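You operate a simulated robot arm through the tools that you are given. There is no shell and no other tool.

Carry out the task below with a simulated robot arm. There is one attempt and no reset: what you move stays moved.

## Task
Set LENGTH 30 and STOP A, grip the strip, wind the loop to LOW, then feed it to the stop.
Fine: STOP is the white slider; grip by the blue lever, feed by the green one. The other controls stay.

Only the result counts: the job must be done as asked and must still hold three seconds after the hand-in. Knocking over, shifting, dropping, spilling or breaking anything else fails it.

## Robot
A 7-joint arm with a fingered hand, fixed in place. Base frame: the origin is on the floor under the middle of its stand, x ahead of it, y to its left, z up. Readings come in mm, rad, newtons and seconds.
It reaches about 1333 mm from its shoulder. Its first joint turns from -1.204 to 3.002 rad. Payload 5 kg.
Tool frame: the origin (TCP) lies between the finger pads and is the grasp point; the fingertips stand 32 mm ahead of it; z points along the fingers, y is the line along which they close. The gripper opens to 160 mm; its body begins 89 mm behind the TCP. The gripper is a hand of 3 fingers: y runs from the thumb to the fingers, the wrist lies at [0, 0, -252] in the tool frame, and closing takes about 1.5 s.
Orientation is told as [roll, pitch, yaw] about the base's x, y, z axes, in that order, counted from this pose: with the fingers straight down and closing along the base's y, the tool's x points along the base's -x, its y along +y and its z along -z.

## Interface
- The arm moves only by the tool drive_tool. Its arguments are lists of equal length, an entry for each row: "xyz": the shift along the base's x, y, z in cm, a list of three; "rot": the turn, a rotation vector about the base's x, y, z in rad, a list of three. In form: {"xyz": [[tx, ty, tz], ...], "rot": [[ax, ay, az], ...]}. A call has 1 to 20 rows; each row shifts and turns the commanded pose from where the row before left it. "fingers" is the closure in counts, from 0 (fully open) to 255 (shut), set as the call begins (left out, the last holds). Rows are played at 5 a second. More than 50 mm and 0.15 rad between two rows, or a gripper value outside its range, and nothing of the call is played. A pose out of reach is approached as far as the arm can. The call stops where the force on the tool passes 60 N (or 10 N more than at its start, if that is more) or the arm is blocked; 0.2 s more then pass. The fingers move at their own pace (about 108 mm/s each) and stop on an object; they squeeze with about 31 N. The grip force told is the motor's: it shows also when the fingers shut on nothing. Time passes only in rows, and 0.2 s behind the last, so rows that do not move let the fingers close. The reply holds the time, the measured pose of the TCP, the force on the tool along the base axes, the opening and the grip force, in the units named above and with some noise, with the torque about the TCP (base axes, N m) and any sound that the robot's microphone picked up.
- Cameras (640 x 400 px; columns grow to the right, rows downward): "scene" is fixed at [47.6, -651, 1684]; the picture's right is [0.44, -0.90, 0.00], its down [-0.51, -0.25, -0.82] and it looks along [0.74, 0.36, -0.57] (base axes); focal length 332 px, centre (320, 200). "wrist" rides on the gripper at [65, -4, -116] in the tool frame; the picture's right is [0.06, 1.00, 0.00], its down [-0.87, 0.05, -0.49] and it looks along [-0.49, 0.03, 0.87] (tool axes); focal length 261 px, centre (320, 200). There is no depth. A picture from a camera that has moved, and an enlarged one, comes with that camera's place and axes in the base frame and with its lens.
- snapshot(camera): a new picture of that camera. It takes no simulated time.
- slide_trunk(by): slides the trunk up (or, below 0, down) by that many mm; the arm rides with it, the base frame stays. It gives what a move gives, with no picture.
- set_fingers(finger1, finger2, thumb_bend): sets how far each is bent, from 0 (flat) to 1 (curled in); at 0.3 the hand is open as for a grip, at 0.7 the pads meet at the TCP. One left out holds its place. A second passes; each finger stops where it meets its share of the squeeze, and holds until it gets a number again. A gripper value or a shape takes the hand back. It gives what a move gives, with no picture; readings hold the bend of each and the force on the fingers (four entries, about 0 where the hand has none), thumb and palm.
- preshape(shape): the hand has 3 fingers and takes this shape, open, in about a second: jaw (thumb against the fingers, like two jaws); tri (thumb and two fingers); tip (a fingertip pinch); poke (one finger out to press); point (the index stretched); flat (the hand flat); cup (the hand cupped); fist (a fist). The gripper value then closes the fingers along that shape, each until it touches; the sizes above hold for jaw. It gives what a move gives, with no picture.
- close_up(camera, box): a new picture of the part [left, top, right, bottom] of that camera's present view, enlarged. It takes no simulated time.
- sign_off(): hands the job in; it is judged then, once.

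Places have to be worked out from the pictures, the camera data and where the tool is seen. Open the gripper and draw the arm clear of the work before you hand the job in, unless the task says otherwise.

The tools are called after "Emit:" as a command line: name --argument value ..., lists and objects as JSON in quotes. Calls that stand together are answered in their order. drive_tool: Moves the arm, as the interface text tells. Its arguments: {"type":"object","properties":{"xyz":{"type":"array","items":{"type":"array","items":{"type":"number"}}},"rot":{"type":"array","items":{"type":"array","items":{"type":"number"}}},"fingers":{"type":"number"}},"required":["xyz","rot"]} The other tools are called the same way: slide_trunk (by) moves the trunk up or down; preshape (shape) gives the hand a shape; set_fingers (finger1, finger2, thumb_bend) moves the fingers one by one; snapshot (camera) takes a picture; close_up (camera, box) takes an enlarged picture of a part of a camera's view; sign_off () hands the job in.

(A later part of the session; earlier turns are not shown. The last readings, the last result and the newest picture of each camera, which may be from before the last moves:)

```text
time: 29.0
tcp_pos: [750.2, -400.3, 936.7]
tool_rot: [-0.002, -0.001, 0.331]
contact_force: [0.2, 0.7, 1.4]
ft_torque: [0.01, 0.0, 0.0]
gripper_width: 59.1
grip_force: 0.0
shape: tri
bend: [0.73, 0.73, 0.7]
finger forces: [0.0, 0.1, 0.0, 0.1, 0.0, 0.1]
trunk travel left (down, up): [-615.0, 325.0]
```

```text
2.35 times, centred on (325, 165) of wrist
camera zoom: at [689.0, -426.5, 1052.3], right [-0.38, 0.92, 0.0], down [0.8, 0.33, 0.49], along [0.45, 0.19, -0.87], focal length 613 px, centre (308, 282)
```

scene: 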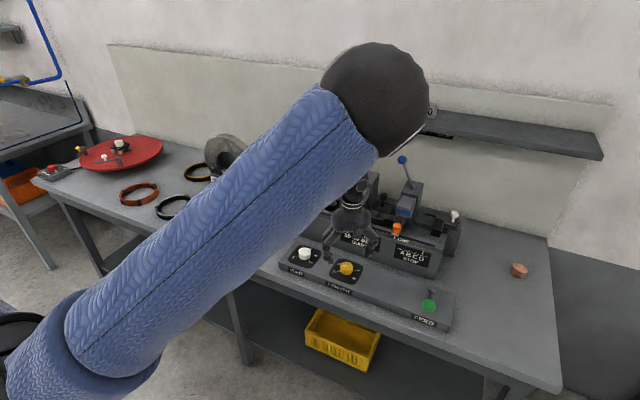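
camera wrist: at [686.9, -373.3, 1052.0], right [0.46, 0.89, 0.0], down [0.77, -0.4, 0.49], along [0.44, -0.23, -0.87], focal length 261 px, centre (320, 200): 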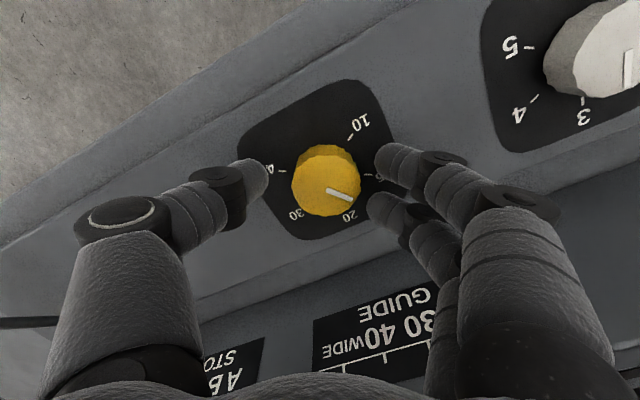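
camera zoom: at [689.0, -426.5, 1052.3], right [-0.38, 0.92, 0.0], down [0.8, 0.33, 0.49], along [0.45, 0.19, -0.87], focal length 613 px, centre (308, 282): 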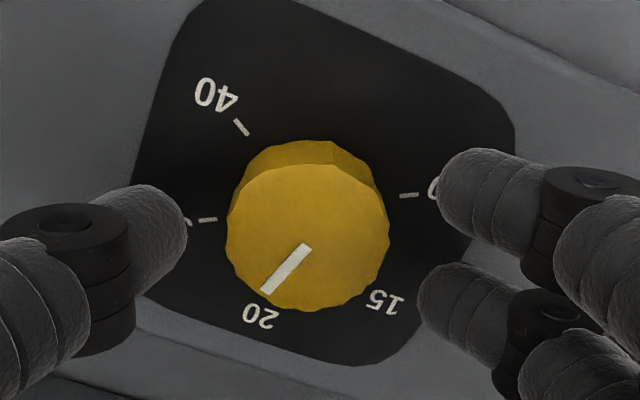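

Pointer is at −17° (20 = 0°, 30 = −60°), so another 43° (0.75 rad) is needed. Grip and turn −0.75 rad, then release and check.

Emit:
drive_tool --xyz '[[0, 0, 0], [0, 0, 0], [0, 0, 0], [0, 0, 0], [0, 0, 0], [0, 0, 0]]' --rot '[[0, 0, 0], [0, 0, 0], [0, 0, 0], [0, 0, 0], [0, 0, 0], [0, 0, 0]]' --fingers 230

Emit:
drive_tool --xyz '[[0, 0, 0], [0, 0, 0], [0, 0, 0], [0, 0, 0], [0, 0, 0], [0, 0, 0], [0, 0, 0], [0, 0, 0]]' --rot '[[0, 0, -0.11], [0, 0, -0.11], [0, 0, -0.11], [0, 0, -0.11], [0, 0, -0.11], [0, 0, -0.11], [0, 0, -0.09], [0, 0, 0]]'

Emit:
drive_tool --xyz '[[0, 0, 0], [0, 0, 0], [0, 0, 0], [0, 0, 0]]' --rot '[[0, 0, 0], [0, 0, 0], [0, 0, 0], [0, 0, 0]]' --fingers 160

Emit:
close_up --camera "wrist" --box '[230, 80, 420, 250]'

```text
time: 30.4
tcp_pos: [751.0, -401.0, 935.9]
tool_rot: [0.001, 0.001, 0.329]
contact_force: [0.7, -4.1, -2.6]
ft_torque: [-0.13, -0.03, 0.01]
gripper_width: 28.5
grip_force: 31.0
shape: tri
bend: [0.73, 0.73, 0.7]
finger forces: [12.6, 12.6, 0.0, 0.0, 30.1, 0.0]
trunk travel left (down, up): [-615.0, 325.0]
```

```text
time: 32.2
tcp_pos: [750.2, -402.3, 936.9]
tool_rot: [0.0, -0.001, -0.421]
contact_force: [-5.5, -3.3, -0.6]
ft_torque: [-0.06, 0.11, 0.04]
gripper_width: 28.8
grip_force: 30.5
shape: tri
bend: [0.73, 0.73, 0.7]
finger forces: [13.9, 12.4, 0.0, 0.0, 31.4, 0.1]
trunk travel left (down, up): [-615.0, 325.0]
```

```text
time: 33.2
tcp_pos: [749.7, -400.6, 937.5]
tool_rot: [0.0, 0.0, -0.422]
contact_force: [-0.1, -0.5, -0.5]
ft_torque: [-0.02, 0.01, 0.02]
gripper_width: 59.1
grip_force: 0.0
shape: tri
bend: [0.73, 0.73, 0.7]
finger forces: [0.1, 0.1, 0.0, 0.0, 0.0, 0.0]
trunk travel left (down, up): [-615.0, 325.0]
```

```text
2.35 times, centred on (325, 165) of wrist
camera zoom: at [688.5, -379.0, 1051.8], right [0.35, 0.94, 0.0], down [0.82, -0.3, 0.49], along [0.46, -0.17, -0.87], focal length 613 px, centre (308, 282)
```

zoom: 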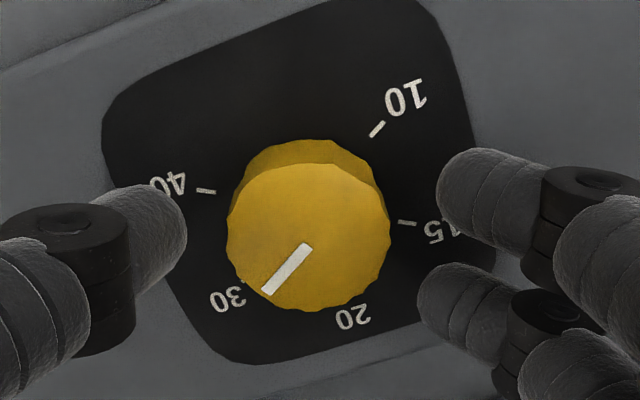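

Pointer now reads −59°, i.e. exactly on 30. I lift straight up clear of the knob, then take the "poke" shape for the STOP slider.

Emit:
drive_tool --xyz '[[0, 0, 1], [0, 0, 3], [0, 0, 4], [0, 0, 4.5], [0, 0, 4.5], [0, 0, 4.5]]' --rot '[[0, 0, 0], [0, 0, 0.05], [0, 0, 0.1], [0, 0, 0.1], [0, 0, 0.1], [0, 0, 0.07]]' --fingers 110

Emit:
preshape --shape "poke"

Emit:
snapshot --camera "wrist"

Emit:
snapshot --camera "scene"

```text
time: 34.6
tcp_pos: [751.3, -400.1, 1154.3]
tool_rot: [0.001, -0.002, -0.001]
contact_force: [-0.2, -0.1, -0.5]
ft_torque: [0.0, -0.02, 0.0]
gripper_width: 90.2
grip_force: 0.0
shape: tri
bend: [0.72, 0.72, 0.7]
finger forces: [0.0, 0.1, 0.1, 0.0, 0.0, 0.0]
trunk travel left (down, up): [-615.0, 325.0]
```

```text
time: 35.5
tcp_pos: [751.5, -398.1, 1152.8]
tool_rot: [-0.001, 0.0, 0.001]
contact_force: [0.1, 1.1, -0.2]
ft_torque: [-0.03, 0.0, -0.02]
gripper_width: 0.3
grip_force: 0.1
shape: poke
bend: [1.0, 1.0, 0.46]
finger forces: [0.0, 0.1, 0.0, 0.0, 0.0, 0.0]
trunk travel left (down, up): [-615.0, 325.0]
```

```text
taken
camera wrist: at [686.2, -405.0, 1268.0], right [-0.06, 1.0, 0.0], down [0.87, 0.05, 0.49], along [0.49, 0.03, -0.87], focal length 261 px, centre (320, 200)
```

wrist: 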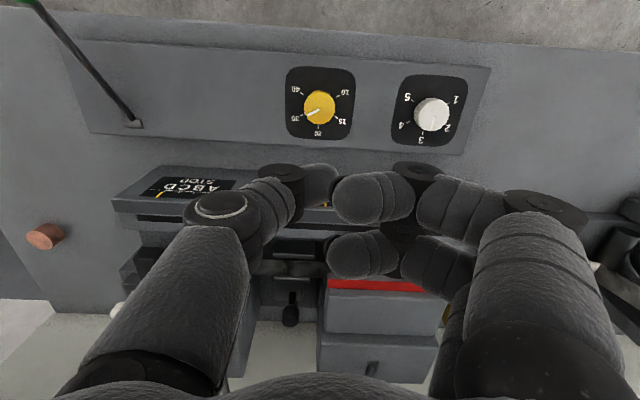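

```text
taken
```

scene: 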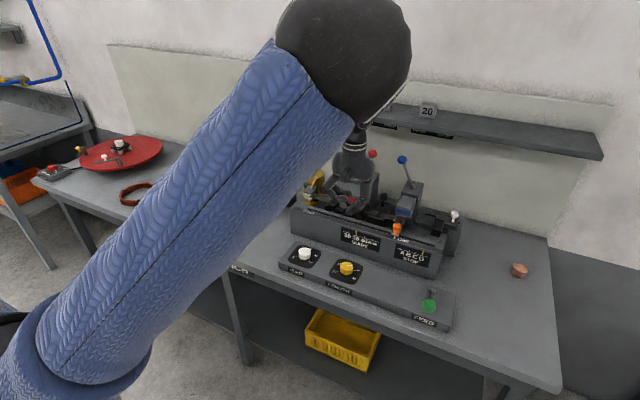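

I need to know where the shelf above the levers is before approaching them. I look at it in the scene camera.

Emit:
close_up --camera "scene" --box '[400, 80, 620, 220]'

Emit:
close_up --camera "scene" --box '[340, 140, 470, 250]'

```text
2.86 times, centred on (510, 150) of scene
camera zoom: at [47.6, -651.0, 1684.0], right [0.44, -0.9, 0.0], down [-0.51, -0.25, -0.82], along [0.74, 0.36, -0.57], focal length 948 px, centre (-223, 343)
```

zoom: 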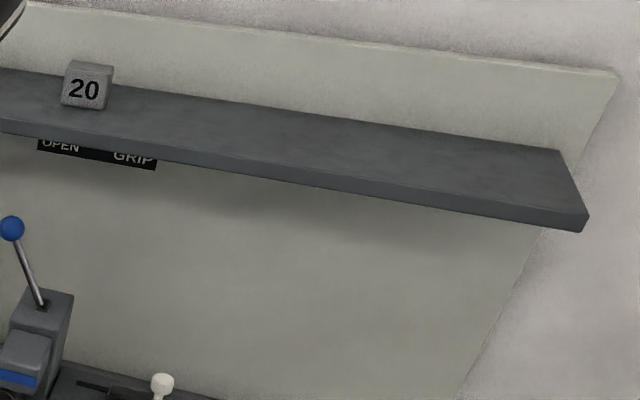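

```text
3.64 times, centred on (405, 195) of scene
camera zoom: at [47.6, -651.0, 1684.0], right [0.44, -0.9, 0.0], down [-0.51, -0.25, -0.82], along [0.74, 0.36, -0.57], focal length 1206 px, centre (11, 218)
```

zoom: 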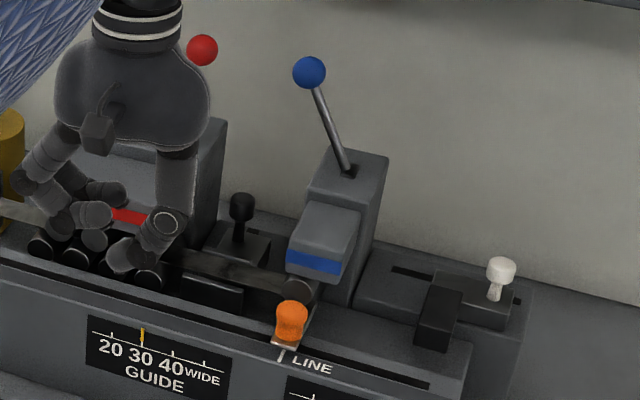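

A sign under the shelf reads OPEN (left) – GRIP (right) behind the blue lever, so that lever stands at OPEN and must go toward −y. First STOP: I'll use the closed fingertips as a pusher; I close the hand and travel to the right of the white knob, tilting the tool 20° forward to stay clear of the shelf.

Emit:
preshape --shape "tri"

Emit:
drive_tool --xyz '[[0, -4, 1], [0, -4, 1], [0, -4, 0], [0, -4, 0], [0, -4, 0], [0, -4, 0], [0, -4, 0], [1, -4, 0], [3, -2, 0], [4, 0, 0], [4, 0, 0], [4, 0, 0], [4, 0, 0], [4, 0, 0], [2, 0, 0]]' --rot '[[0, 0, 0], [0, 0, 0], [0, 0, 0], [0, -0.05, 0], [0, -0.05, 0], [0, -0.05, 0], [0, -0.05, 0], [0, -0.05, 0], [0, -0.05, 0], [0, -0.05, 0], [0, 0, 0], [0, 0, 0], [0, 0, 0], [0, 0, 0], [0, 0, 0]]' --fingers 255

Emit:
snapshot --camera "wrist"

Emit:
snapshot --camera "scene"

```text
time: 36.4
tcp_pos: [753.0, -400.0, 1151.7]
tool_rot: [0.0, 0.001, -0.001]
contact_force: [-0.2, 0.3, 0.4]
ft_torque: [-0.01, 0.03, 0.04]
gripper_width: 159.9
grip_force: 0.1
shape: tri
bend: [0.3, 0.3, 0.3]
finger forces: [0.1, 0.0, 0.1, 0.0, 0.0, 0.1]
trunk travel left (down, up): [-615.0, 325.0]
```

```text
time: 39.6
tcp_pos: [1011.2, -741.4, 1168.7]
tool_rot: [0.0, -0.349, -0.003]
contact_force: [-0.2, -0.1, 0.4]
ft_torque: [0.0, -0.04, 0.01]
gripper_width: 0.0
grip_force: 31.3
shape: tri
bend: [0.65, 0.65, 0.67]
finger forces: [0.0, 0.0, 0.0, 0.0, 0.1, 0.1]
trunk travel left (down, up): [-615.0, 325.0]
```

```text
taken
camera wrist: at [908.7, -747.0, 1255.1], right [-0.06, 1.0, -0.02], down [0.65, 0.05, 0.76], along [0.76, 0.03, -0.65], focal length 261 px, centre (320, 200)
```

wrist: 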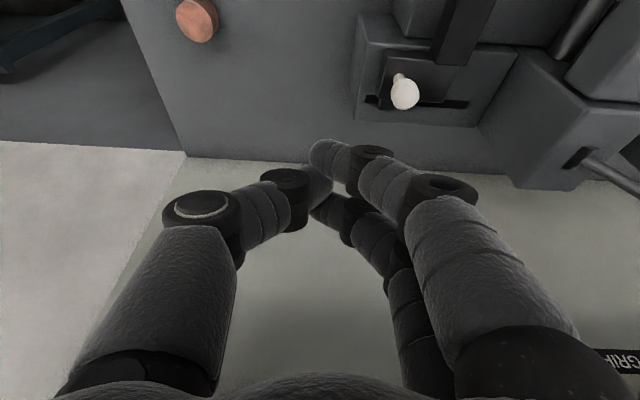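

```text
taken
```

scene: 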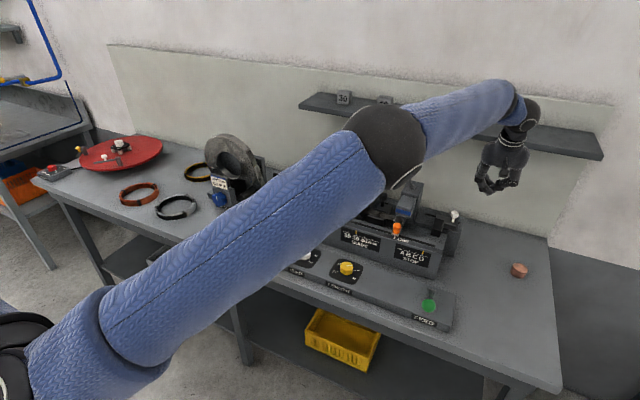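

The closed hand is right of the STOP knob (knob at ≈ (1020,−668,1028)). I descend to knob height and then approach it in +y.

Emit:
drive_tool --xyz '[[0.2, 0, -4], [0, 0, -4], [0, 0, -2.5], [0, 0, -1.5], [0, 1.5, 0], [0, 1, 0]]' --rot '[[0, 0, 0], [0, 0, 0], [0, 0, 0], [0, 0, 0], [0, 0, 0], [0, 0, 0]]'

Emit:
snapshot --camera "wrist"

Emit:
close_up --camera "scene" --box '[380, 160, 520, 270]'

```text
time: 41.0
tcp_pos: [1012.1, -713.8, 1052.5]
tool_rot: [-0.001, -0.35, -0.002]
contact_force: [-0.2, -0.5, -0.4]
ft_torque: [-0.03, 0.02, -0.01]
gripper_width: 0.0
grip_force: 31.2
shape: tri
bend: [0.65, 0.65, 0.67]
finger forces: [0.0, 0.0, 0.1, 0.0, 0.0, 0.0]
trunk travel left (down, up): [-615.0, 325.0]
```

```text
taken
camera wrist: at [910.2, -720.3, 1137.5], right [-0.06, 1.0, -0.02], down [0.65, 0.05, 0.76], along [0.76, 0.03, -0.65], focal length 261 px, centre (320, 200)
```

wrist: 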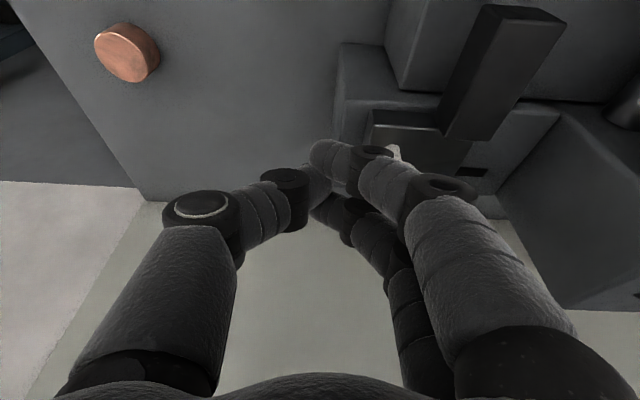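

```text
3.64 times, centred on (450, 215) of scene
camera zoom: at [47.6, -651.0, 1684.0], right [0.44, -0.9, 0.0], down [-0.51, -0.25, -0.82], along [0.74, 0.36, -0.57], focal length 1206 px, centre (-153, 146)
```

zoom: 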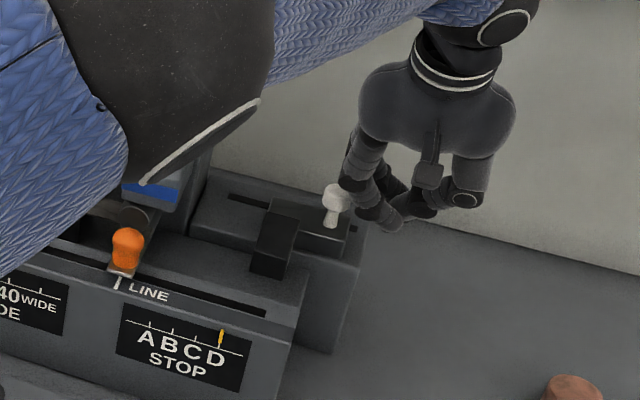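

Fingers are just right of the knob. I push toward +y in small steps and watch force and the STOP pointer.

Emit:
drive_tool --xyz '[[0, 0.7, -0.2], [0, 0.7, -0.2], [0, 0.7, 0], [0, 0.7, 0]]' --rot '[[0, 0, 0], [0, 0, 0], [0, 0, 0], [0, 0, 0]]'

Emit:
snapshot --camera "wrist"

Emit:
close_up --camera "scene" --box '[380, 160, 520, 270]'

```text
time: 42.0
tcp_pos: [1011.8, -687.2, 1048.5]
tool_rot: [0.0, -0.35, -0.002]
contact_force: [1.9, -5.9, 6.0]
ft_torque: [-0.05, -0.14, -0.18]
gripper_width: 0.0
grip_force: 31.0
shape: tri
bend: [0.65, 0.66, 0.67]
finger forces: [0.1, 0.0, 0.1, 0.0, 0.1, 0.1]
trunk travel left (down, up): [-615.0, 325.0]
```

```text
taken
camera wrist: at [910.2, -692.9, 1134.3], right [-0.06, 1.0, -0.02], down [0.65, 0.05, 0.76], along [0.76, 0.03, -0.65], focal length 261 px, centre (320, 200)
```

wrist: 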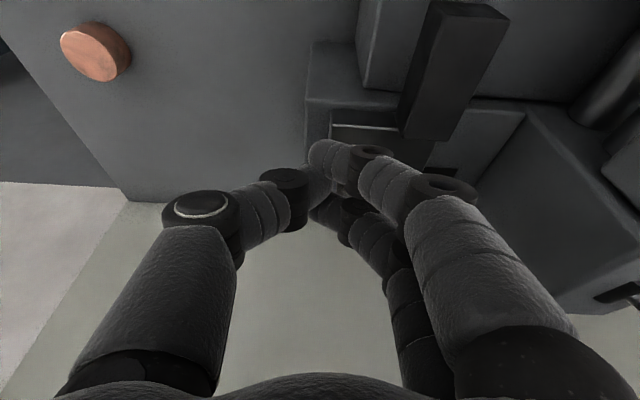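

```text
3.64 times, centred on (450, 215) of scene
camera zoom: at [47.6, -651.0, 1684.0], right [0.44, -0.9, 0.0], down [-0.51, -0.25, -0.82], along [0.74, 0.36, -0.57], focal length 1206 px, centre (-153, 146)
```

zoom: 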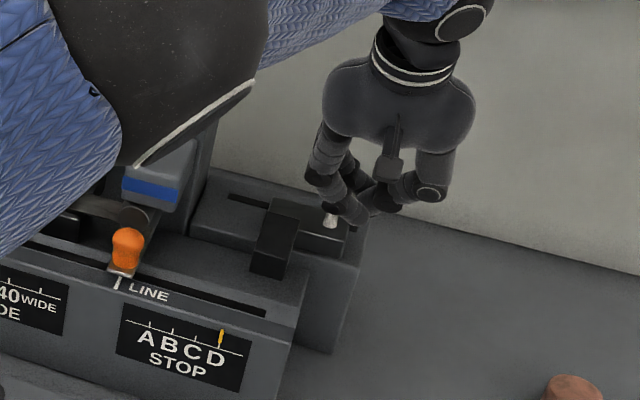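

Light contact (−6 N in y, 6 N in z). I continue pushing by 1.5 cm and check whether the pointer moves.

Emit:
drive_tool --xyz '[[0, 0.5, 0], [0, 0.5, 0], [0, 0.5, 0]]' --rot '[[0, 0, 0], [0, 0, 0], [0, 0, 0]]'

Emit:
close_up --camera "scene" --box '[380, 160, 520, 270]'

Emit:
close_up --camera "wrist" --box '[270, 90, 470, 230]'

```text
time: 42.8
tcp_pos: [1011.8, -672.3, 1047.2]
tool_rot: [0.0, -0.353, 0.0]
contact_force: [-1.0, -5.8, 10.7]
ft_torque: [-0.01, -0.16, -0.07]
gripper_width: 0.0
grip_force: 30.4
shape: tri
bend: [0.65, 0.66, 0.67]
finger forces: [0.1, 0.0, 0.1, 0.0, 0.1, 0.0]
trunk travel left (down, up): [-615.0, 325.0]
```

```text
3.64 times, centred on (450, 215) of scene
camera zoom: at [47.6, -651.0, 1684.0], right [0.44, -0.9, 0.0], down [-0.51, -0.25, -0.82], along [0.74, 0.36, -0.57], focal length 1206 px, centre (-153, 146)
```

zoom: 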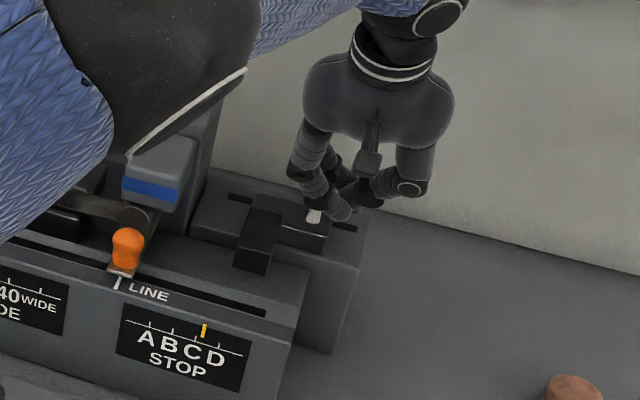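

```text
2.86 times, centred on (370, 160) of wrist
camera zoom: at [910.5, -677.7, 1134.0], right [-0.06, 1.0, -0.02], down [0.65, 0.05, 0.76], along [0.76, 0.03, -0.65], focal length 745 px, centre (177, 314)
```

zoom: 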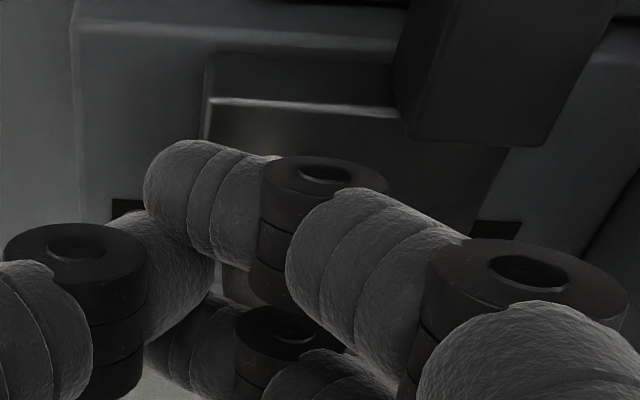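

The pointer moved from D toward C. I zoom on the STOP scale to measure.

Emit:
close_up --camera "scene" --box '[395, 235, 445, 270]'

```text
11.43 times, centred on (420, 252) of scene
camera zoom: at [47.6, -651.0, 1684.0], right [0.44, -0.9, 0.0], down [-0.51, -0.25, -0.82], along [0.74, 0.36, -0.57], focal length 3791 px, centre (-823, -400)
```

zoom: 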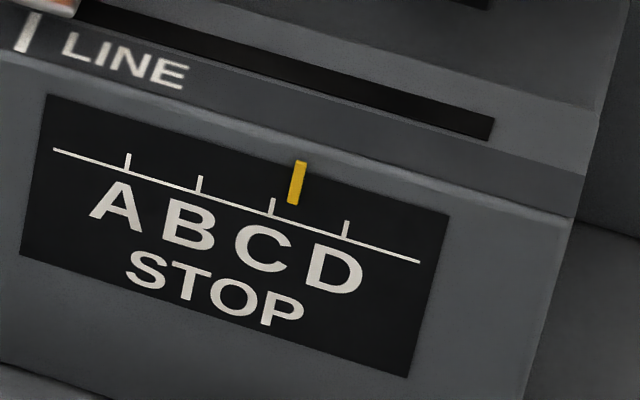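

Pointer stands 0.25 division past C (toward D); about 2.25 divisions (~48 mm) remain to A. I push 3 cm more.

Emit:
drive_tool --xyz '[[0, 0.6, 0], [0, 0.6, 0], [0, 0.6, 0], [0, 0.6, 0], [0, 0.6, 0]]' --rot '[[0, 0, 0], [0, 0, 0], [0, 0, 0], [0, 0, 0], [0, 0, 0]]'

Emit:
close_up --camera "scene" --box '[395, 235, 445, 270]'

Emit:
close_up --camera "scene" --box '[380, 160, 520, 270]'

Emit:
snapshot --camera "wrist"

```text
time: 44.0
tcp_pos: [1012.2, -641.1, 1048.8]
tool_rot: [0.001, -0.351, 0.001]
contact_force: [5.0, -5.7, 9.8]
ft_torque: [0.02, -0.25, -0.16]
gripper_width: 0.0
grip_force: 30.9
shape: tri
bend: [0.65, 0.66, 0.67]
finger forces: [0.0, 0.0, 0.1, 0.1, 0.1, 0.0]
trunk travel left (down, up): [-615.0, 325.0]
```

```text
11.43 times, centred on (420, 252) of scene
camera zoom: at [47.6, -651.0, 1684.0], right [0.44, -0.9, 0.0], down [-0.51, -0.25, -0.82], along [0.74, 0.36, -0.57], focal length 3791 px, centre (-823, -400)
```

zoom: 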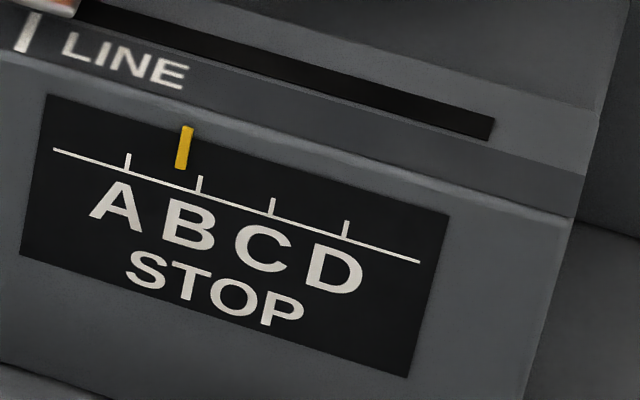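

```text
3.64 times, centred on (450, 215) of scene
camera zoom: at [47.6, -651.0, 1684.0], right [0.44, -0.9, 0.0], down [-0.51, -0.25, -0.82], along [0.74, 0.36, -0.57], focal length 1206 px, centre (-153, 146)
```

zoom: 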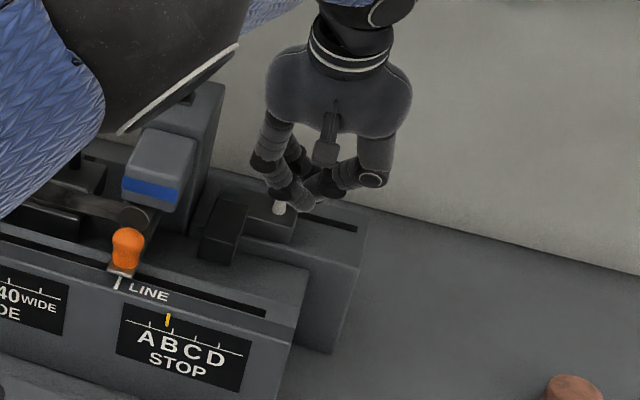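

```text
taken
camera wrist: at [910.5, -646.9, 1134.1], right [-0.06, 1.0, -0.02], down [0.65, 0.05, 0.76], along [0.76, 0.03, -0.65], focal length 261 px, centre (320, 200)
```

wrist: 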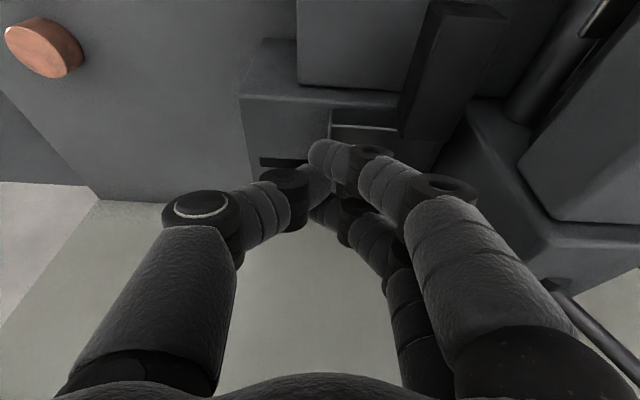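

112 px for 30 mm, so 14 mm remain to A. I push 1.4 cm more in small steps.

Emit:
drive_tool --xyz '[[0, 0.35, 0], [0, 0.35, 0], [0, 0.35, 0], [0, 0.3, 0]]' --rot '[[0, 0, 0], [0, 0, 0], [0, 0, 0], [0, 0, 0]]'

Emit:
close_up --camera "scene" --box '[395, 235, 445, 270]'

```text
time: 45.0
tcp_pos: [1011.2, -627.9, 1049.4]
tool_rot: [0.0, -0.353, -0.001]
contact_force: [6.8, -3.3, 12.9]
ft_torque: [0.11, -0.34, -0.13]
gripper_width: 0.0
grip_force: 31.3
shape: tri
bend: [0.65, 0.66, 0.67]
finger forces: [0.0, 0.0, 0.0, 0.0, 0.0, 0.1]
trunk travel left (down, up): [-615.0, 325.0]
```

```text
11.43 times, centred on (420, 252) of scene
camera zoom: at [47.6, -651.0, 1684.0], right [0.44, -0.9, 0.0], down [-0.51, -0.25, -0.82], along [0.74, 0.36, -0.57], focal length 3791 px, centre (-823, -400)
```

zoom: 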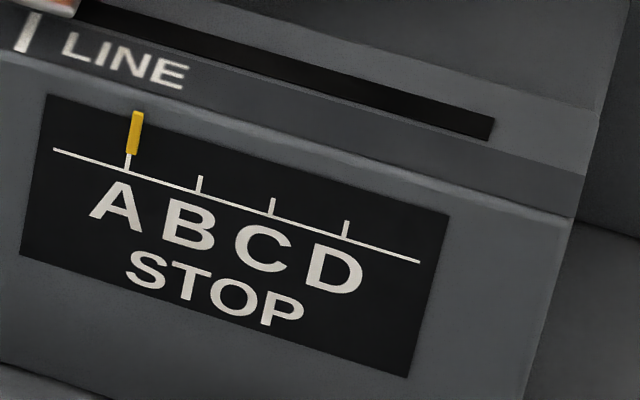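

Pointer is practically on A (about 0.7 mm short). I push 0.7 mm further, then lift straight up to release without dragging the slider.

Emit:
drive_tool --xyz '[[0, 0.07, 0], [0, 0, 0.5], [0, 0, 0.8], [0, 0, 1.2]]' --rot '[[0, 0, 0], [0, 0, 0], [0, 0, 0], [0, 0, 0]]'

Emit:
close_up --camera "scene" --box '[395, 235, 445, 270]'

Emit:
close_up --camera "scene" --box '[380, 160, 520, 270]'

```text
time: 46.0
tcp_pos: [1012.7, -628.1, 1071.4]
tool_rot: [0.001, -0.349, 0.001]
contact_force: [-1.3, -0.6, 1.1]
ft_torque: [0.0, -0.02, 0.01]
gripper_width: 0.0
grip_force: 31.2
shape: tri
bend: [0.65, 0.65, 0.67]
finger forces: [0.1, 0.1, 0.0, 0.1, 0.1, 0.1]
trunk travel left (down, up): [-615.0, 325.0]
```

```text
11.43 times, centred on (420, 252) of scene
camera zoom: at [47.6, -651.0, 1684.0], right [0.44, -0.9, 0.0], down [-0.51, -0.25, -0.82], along [0.74, 0.36, -0.57], focal length 3791 px, centre (-823, -400)
```

zoom: 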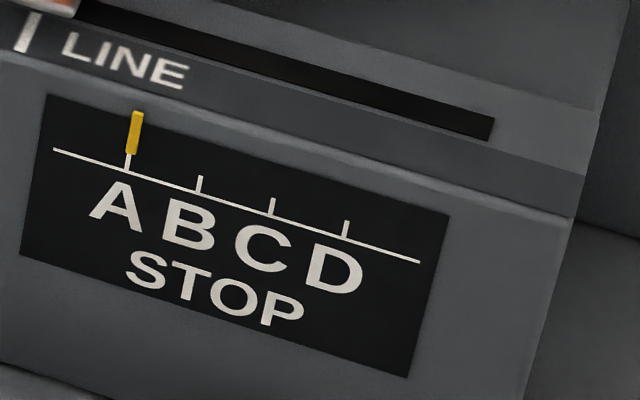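

```text
3.64 times, centred on (450, 215) of scene
camera zoom: at [47.6, -651.0, 1684.0], right [0.44, -0.9, 0.0], down [-0.51, -0.25, -0.82], along [0.74, 0.36, -0.57], focal length 1206 px, centre (-153, 146)
```

zoom: 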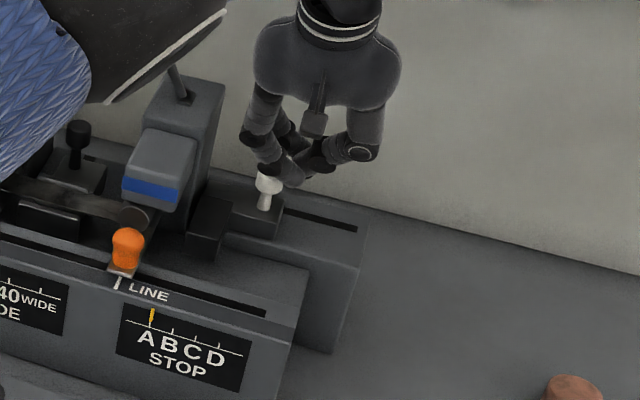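

STOP holds at A. Now the blue lever: I draw back and up, tilt the closed hand forward to about −0.87 rad, and go to the front of the gap between the blue and red balls.

Emit:
drive_tool --xyz '[[-1, 0, 3], [-2.5, 0, 3.5], [-3, 0, 3.5], [-3, 1, 3], [-2, 3, 2], [0, 4, 0], [0, 4, 0], [0, 4, 0], [0, 4, 0], [0, 0.7, 0]]' --rot '[[0, 0, 0], [0, 0, 0], [0, -0.06, 0], [0, -0.07, 0], [0, -0.07, 0], [0, -0.07, 0], [0, -0.07, 0], [0, -0.07, 0], [0, -0.07, 0], [0, -0.04, 0]]'

Emit:
snapshot --camera "wrist"

Emit:
snapshot --camera "scene"

```text
time: 48.2
tcp_pos: [899.9, -421.5, 1224.0]
tool_rot: [0.002, -0.871, -0.001]
contact_force: [0.5, -0.3, -0.1]
ft_torque: [0.02, -0.03, -0.01]
gripper_width: 0.0
grip_force: 30.9
shape: tri
bend: [0.65, 0.65, 0.67]
finger forces: [0.1, 0.0, 0.0, 0.0, 0.1, 0.0]
trunk travel left (down, up): [-615.0, 325.0]
```

```text
taken
camera wrist: at [769.3, -426.5, 1247.5], right [-0.04, 1.0, -0.05], down [0.18, 0.05, 0.98], along [0.98, 0.03, -0.19], focal length 261 px, centre (320, 200)
```

wrist: 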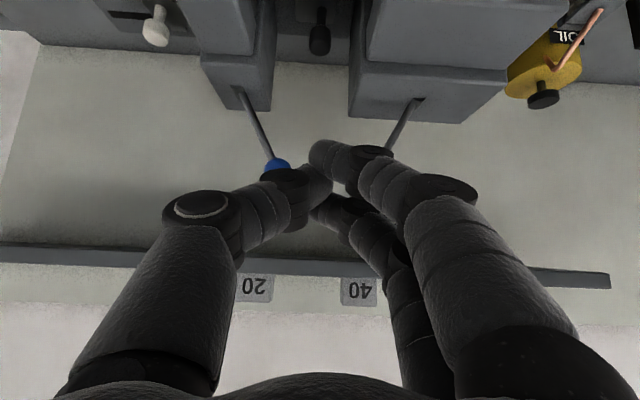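

```text
taken
```

scene: 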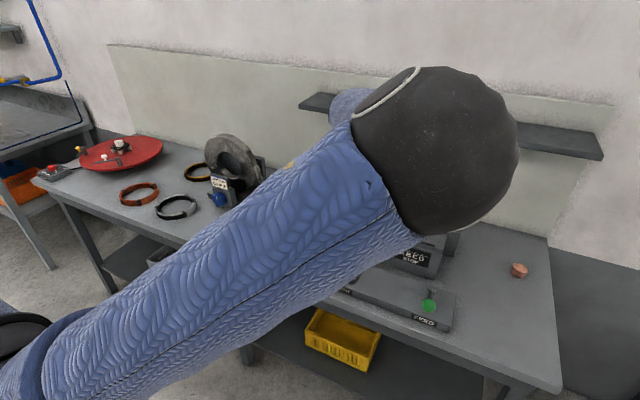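

Blue ball is seen at ≈ (1043,−467,1163), and the hand's axis (y=−421) lies between the two balls. I advance forward and slightly down into the gap.

Emit:
drive_tool --xyz '[[3, 0, -1], [3, 0, -1], [2, 0, -0.5]]' --rot '[[0, 0, 0], [0, 0, 0], [0, 0, 0]]'

Emit:
snapshot --camera "wrist"

```text
time: 49.0
tcp_pos: [978.7, -423.0, 1198.4]
tool_rot: [0.001, -0.87, -0.001]
contact_force: [-0.4, 0.2, 0.0]
ft_torque: [0.02, 0.02, 0.01]
gripper_width: 0.0
grip_force: 30.3
shape: tri
bend: [0.65, 0.65, 0.67]
finger forces: [0.1, 0.1, 0.0, 0.0, 0.0, 0.1]
trunk travel left (down, up): [-615.0, 325.0]
```

```text
taken
camera wrist: at [848.1, -428.5, 1223.2], right [-0.04, 1.0, -0.05], down [0.19, 0.05, 0.98], along [0.98, 0.03, -0.19], focal length 261 px, centre (320, 200)
```

wrist: 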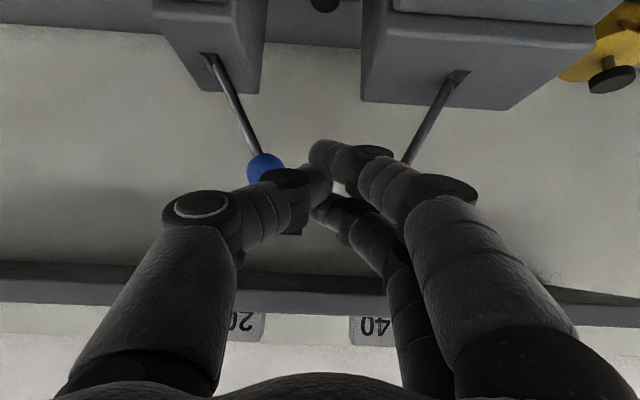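

The ball's place is confirmed (1043,−467,1163). I advance the last 5 cm slowly.

Emit:
drive_tool --xyz '[[1.5, 0.1, -0.4], [1.5, 0, -0.4], [1.2, 0, -0.3], [1, 0, -0.2]]' --rot '[[0, 0, 0], [0, 0, 0], [0, 0, 0], [0, 0, 0]]'

Emit:
snapshot --camera "wrist"

```text
time: 50.0
tcp_pos: [1030.7, -423.1, 1186.5]
tool_rot: [-0.001, -0.868, -0.002]
contact_force: [-0.3, -0.1, -0.5]
ft_torque: [-0.02, 0.02, 0.03]
gripper_width: 0.0
grip_force: 31.5
shape: tri
bend: [0.65, 0.65, 0.67]
finger forces: [0.0, 0.0, 0.0, 0.0, 0.1, 0.0]
trunk travel left (down, up): [-615.0, 325.0]
```

```text
taken
camera wrist: at [900.1, -427.1, 1210.5], right [-0.04, 1.0, -0.05], down [0.19, 0.05, 0.98], along [0.98, 0.03, -0.19], focal length 261 px, centre (320, 200)
```

wrist: 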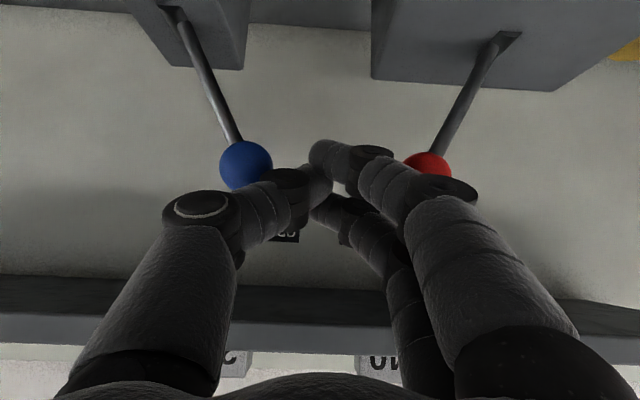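

Between the balls without contact. I now push toward −y, 6 cm first.

Emit:
drive_tool --xyz '[[0, -1, 0], [0, -1, 0], [0, -1, 0.1], [0, -1, 0.1], [0, -1, 0.1], [0, -1, 0.1]]' --rot '[[0, 0, 0], [0, 0, 0], [0, 0, 0], [0, 0, 0], [0, 0, 0], [0, 0, 0]]'

Emit:
snapshot --camera "wrist"

```text
time: 51.4
tcp_pos: [1029.2, -480.6, 1189.5]
tool_rot: [0.001, -0.869, -0.001]
contact_force: [-0.7, -0.4, 0.0]
ft_torque: [-0.02, 0.01, 0.01]
gripper_width: 0.3
grip_force: 30.8
shape: tri
bend: [0.65, 0.65, 0.67]
finger forces: [0.1, 0.0, 0.0, 0.0, 0.1, 0.1]
trunk travel left (down, up): [-615.0, 325.0]
```

```text
taken
camera wrist: at [897.8, -485.5, 1214.4], right [-0.04, 1.0, -0.05], down [0.19, 0.05, 0.98], along [0.98, 0.03, -0.19], focal length 261 px, centre (320, 200)
```

wrist: 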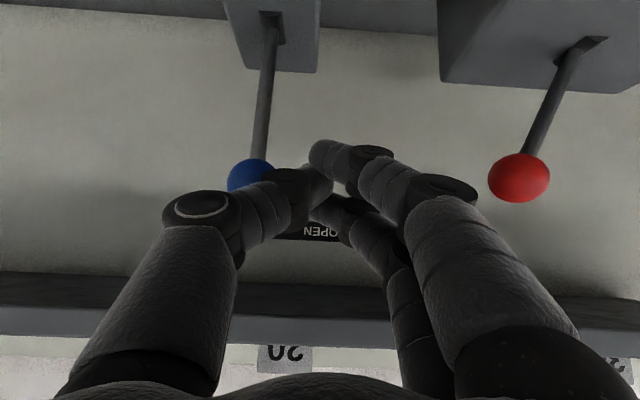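

The blue lever is following and is near upright. I continue −y.

Emit:
drive_tool --xyz '[[0, -1, -0.1], [0, -1, -0.1], [0, -1, -0.2], [0, -1, -0.2], [0, -0.6, -0.1]]' --rot '[[0, 0, 0], [0, 0, 0], [0, 0, 0], [0, 0, 0], [0, 0, 0]]'

Emit:
snapshot --camera "wrist"

```text
time: 52.6
tcp_pos: [1030.5, -526.6, 1181.9]
tool_rot: [-0.002, -0.869, 0.0]
contact_force: [-0.2, -0.2, 0.6]
ft_torque: [-0.02, 0.04, -0.01]
gripper_width: 0.0
grip_force: 31.2
shape: tri
bend: [0.65, 0.65, 0.67]
finger forces: [0.0, 0.0, 0.1, 0.0, 0.1, 0.1]
trunk travel left (down, up): [-615.0, 325.0]
```

```text
taken
camera wrist: at [898.7, -533.0, 1206.9], right [-0.04, 1.0, -0.05], down [0.19, 0.05, 0.98], along [0.98, 0.03, -0.19], focal length 261 px, centre (320, 200)
```

wrist: 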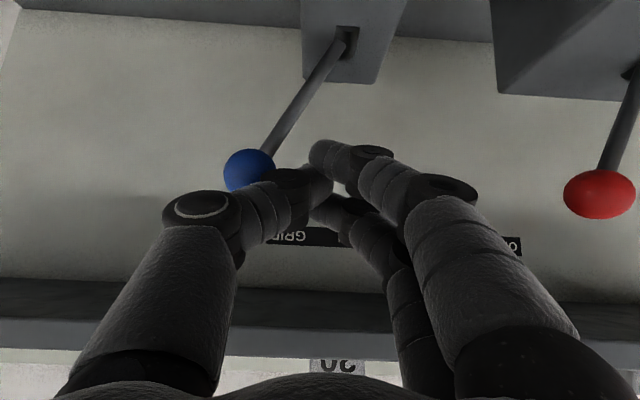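

The ball is now at y≈−570, mirror of its start. I push a little further to make sure it is at its end stop.

Emit:
drive_tool --xyz '[[0, -0.4, 0], [0, -0.4, 0], [0, -0.4, -0.1]]' --rot '[[0, 0, 0], [0, 0, 0], [0, 0, 0]]'

Emit:
snapshot --camera "wrist"

```text
time: 53.4
tcp_pos: [1028.6, -534.9, 1183.1]
tool_rot: [0.001, -0.872, 0.001]
contact_force: [-3.2, 10.1, 3.9]
ft_torque: [0.05, -0.02, 0.01]
gripper_width: 0.0
grip_force: 31.0
shape: tri
bend: [0.65, 0.65, 0.67]
finger forces: [0.1, 0.0, 0.1, 0.0, 0.0, 0.0]
trunk travel left (down, up): [-615.0, 325.0]
```

```text
taken
camera wrist: at [897.5, -541.0, 1207.3], right [-0.04, 1.0, -0.05], down [0.18, 0.05, 0.98], along [0.98, 0.03, -0.19], focal length 261 px, centre (320, 200)
```

wrist: 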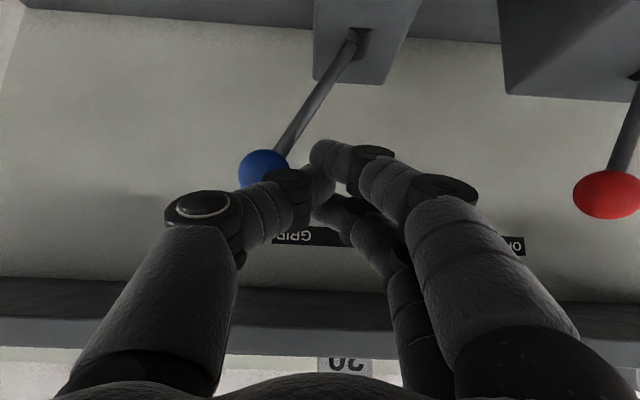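

10 N of resistance – the lever is at its GRIP end stop. I back off and draw clear, then look.

Emit:
drive_tool --xyz '[[0, 1, 0], [-1, 1, 0], [-4, 0, 1], [-4, 0, 1], [-4, 0, 1], [-4, 0, 1]]' --rot '[[0, 0, 0], [0, 0, 0], [0, 0, 0], [0, 0, 0], [0, 0, 0], [0, 0, 0]]'

Emit:
snapshot --camera "wrist"

Emit:
snapshot --camera "scene"

```text
time: 54.8
tcp_pos: [858.0, -517.0, 1221.0]
tool_rot: [-0.002, -0.87, 0.0]
contact_force: [-0.1, -0.2, 0.1]
ft_torque: [0.0, 0.06, -0.01]
gripper_width: 0.0
grip_force: 31.0
shape: tri
bend: [0.65, 0.65, 0.67]
finger forces: [0.0, 0.0, 0.0, 0.0, 0.0, 0.1]
trunk travel left (down, up): [-615.0, 325.0]
```

```text
taken
camera wrist: at [727.2, -523.6, 1245.0], right [-0.04, 1.0, -0.05], down [0.18, 0.05, 0.98], along [0.98, 0.03, -0.19], focal length 261 px, centre (320, 200)
```

wrist: 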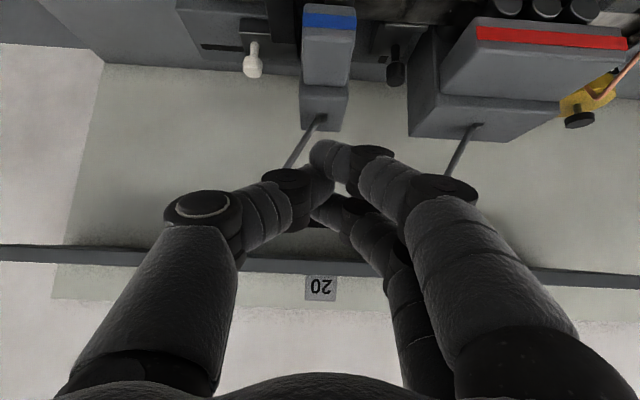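

```text
taken
```

scene: 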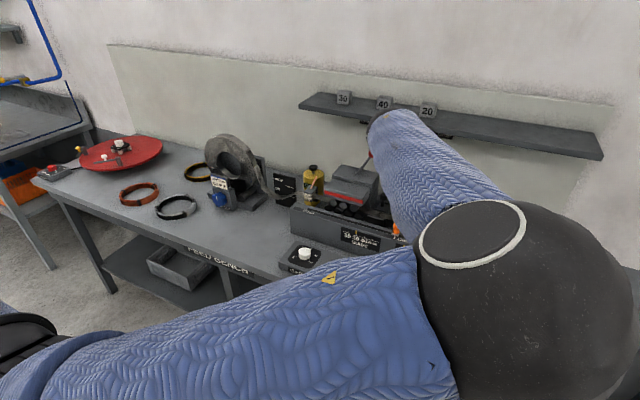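

The blue lever stays at GRIP. Now the pay-out: I zoom the scene on the reel and loop gauge.

Emit:
close_up --camera "scene" --box '[195, 130, 325, 225]'

Emit:
close_up --camera "scene" --box '[200, 165, 260, 215]'

Emit:
close_up --camera "scene" --box '[255, 160, 315, 215]'

```text
4.21 times, centred on (260, 178) of scene
camera zoom: at [47.6, -651.0, 1684.0], right [0.44, -0.9, 0.0], down [-0.51, -0.25, -0.82], along [0.74, 0.36, -0.57], focal length 1397 px, centre (573, 295)
```

zoom: 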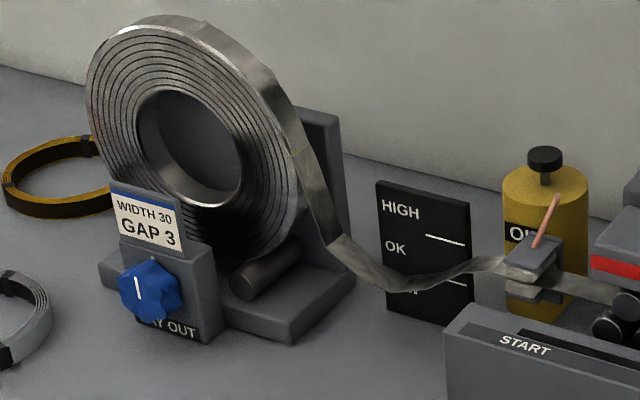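

```text
8.00 times, centred on (230, 190) of scene
camera zoom: at [47.6, -651.0, 1684.0], right [0.44, -0.9, 0.0], down [-0.51, -0.25, -0.82], along [0.74, 0.36, -0.57], focal length 2654 px, centre (1040, 280)
```

zoom: 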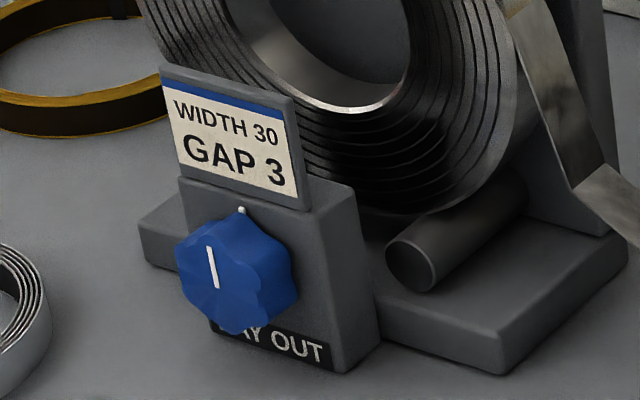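

```text
7.27 times, centred on (285, 188) of scene
camera zoom: at [47.6, -651.0, 1684.0], right [0.44, -0.9, 0.0], down [-0.51, -0.25, -0.82], along [0.74, 0.36, -0.57], focal length 2412 px, centre (574, 291)
```

zoom: 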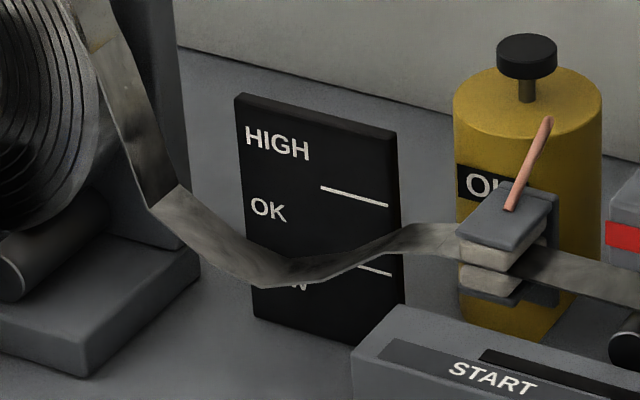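

The loop board shows two lines; by my estimate the lower line is at z≈923 and the loop's bottom at z≈948 – it hangs in OK, so it must be let down into LOW. The pay-out knob sits low, about (858,206,915). I move over to the left side to look at it with the wrist camera.

Emit:
drive_tool --xyz '[[-4, 2, 0], [-4, 2, 0], [-4, 2, 0], [-4, 3, 0], [-2, 4, 0], [-1, 4, 0], [0, 4.8, 0], [0, 4.8, 0], [0, 4.8, 0], [0, 4.8, 0], [0, 4.8, 0], [0, 4.8, 0], [0, 4.8, 0], [0, 4.8, 0]]' --rot '[[0, 0, 0], [0, 0, 0], [0, 0, 0], [0, 0, 0], [0, 0, 0], [0, 0, 0], [0, 0, 0], [0, 0, 0], [0, 0, 0], [0, 0, 0], [0, 0, 0], [0, 0, 0], [0, 0, 0], [0, 0, 0]]'

Emit:
set_fingers --finger1 0.0 --finger2 0.0 --thumb_bend 0.0

Emit:
snapshot --camera "wrist"

Emit:
snapshot --camera "scene"

```text
time: 57.8
tcp_pos: [678.7, -96.9, 1230.1]
tool_rot: [0.006, -0.868, 0.0]
contact_force: [0.4, -0.7, -0.2]
ft_torque: [0.03, 0.0, 0.0]
gripper_width: 0.0
grip_force: 30.2
shape: tri
bend: [0.65, 0.65, 0.67]
finger forces: [0.0, 0.1, 0.0, 0.0, 0.0, 0.1]
out of reach, approached as far as the arm can: row 12, 13, 14
trunk travel left (down, up): [-615.0, 325.0]
```

```text
time: 58.8
tcp_pos: [679.6, -96.0, 1229.4]
tool_rot: [0.007, -0.869, -0.001]
contact_force: [-0.1, -0.4, -0.3]
ft_torque: [0.04, -0.03, -0.01]
gripper_width: 225.9
grip_force: 0.1
shape: fingers
bend: [0.0, 0.0, 0.0]
finger forces: [0.0, 0.0, 0.1, 0.0, 0.0, 0.0]
trunk travel left (down, up): [-615.0, 325.0]
```

```text
taken
camera wrist: at [548.3, -102.9, 1254.1], right [-0.04, 1.0, -0.04], down [0.19, 0.05, 0.98], along [0.98, 0.04, -0.19], focal length 261 px, centre (320, 200)
```

wrist: 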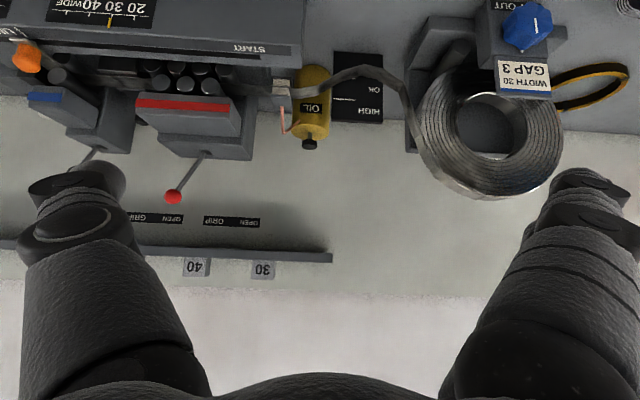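

```text
taken
```

scene: 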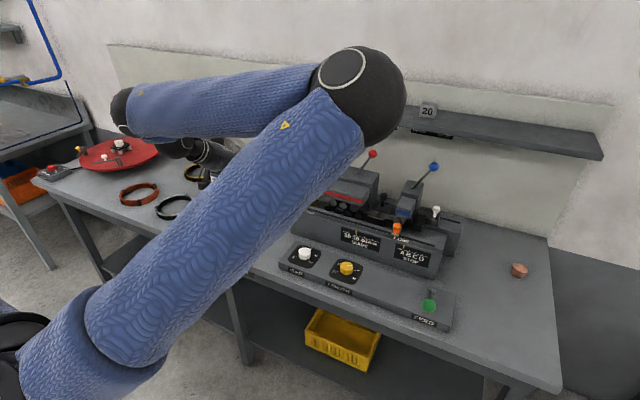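

The arm ran to a joint limit at y≈−97, but the view is good. I zoom on the pay-out knob and the loop board from here.

Emit:
close_up --camera "wrist" --box '[460, 0, 600, 100]'

Emit:
close_up --camera "wrist" --box '[260, 40, 420, 160]'

```text
4.00 times, centred on (530, 50) of wrist
camera zoom: at [548.3, -102.9, 1254.1], right [-0.04, 1.0, -0.04], down [0.19, 0.05, 0.98], along [0.98, 0.04, -0.19], focal length 1043 px, centre (-520, 800)
```

zoom: 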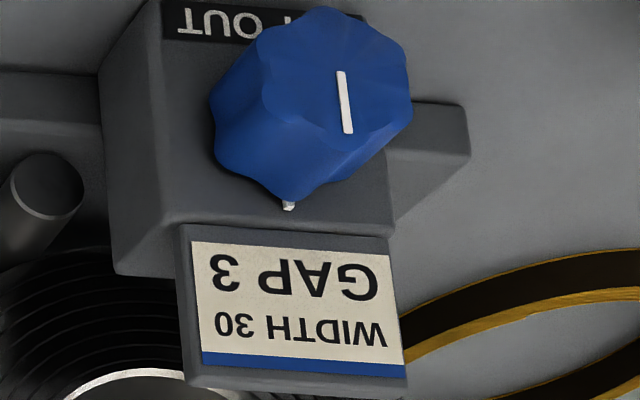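

```text
3.33 times, centred on (340, 100) of wrist
camera zoom: at [548.3, -102.9, 1254.1], right [-0.04, 1.0, -0.04], down [0.19, 0.05, 0.98], along [0.98, 0.04, -0.19], focal length 869 px, centre (253, 533)
```

zoom: 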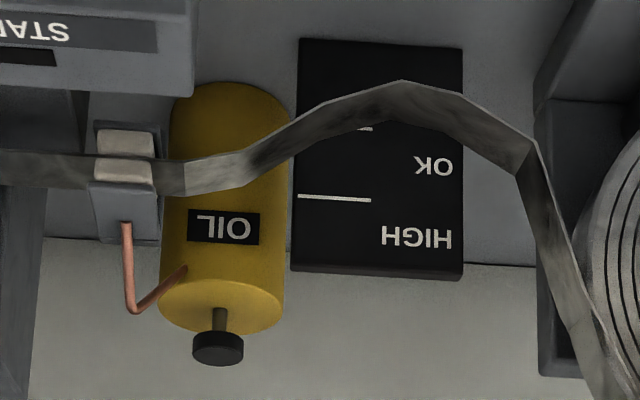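

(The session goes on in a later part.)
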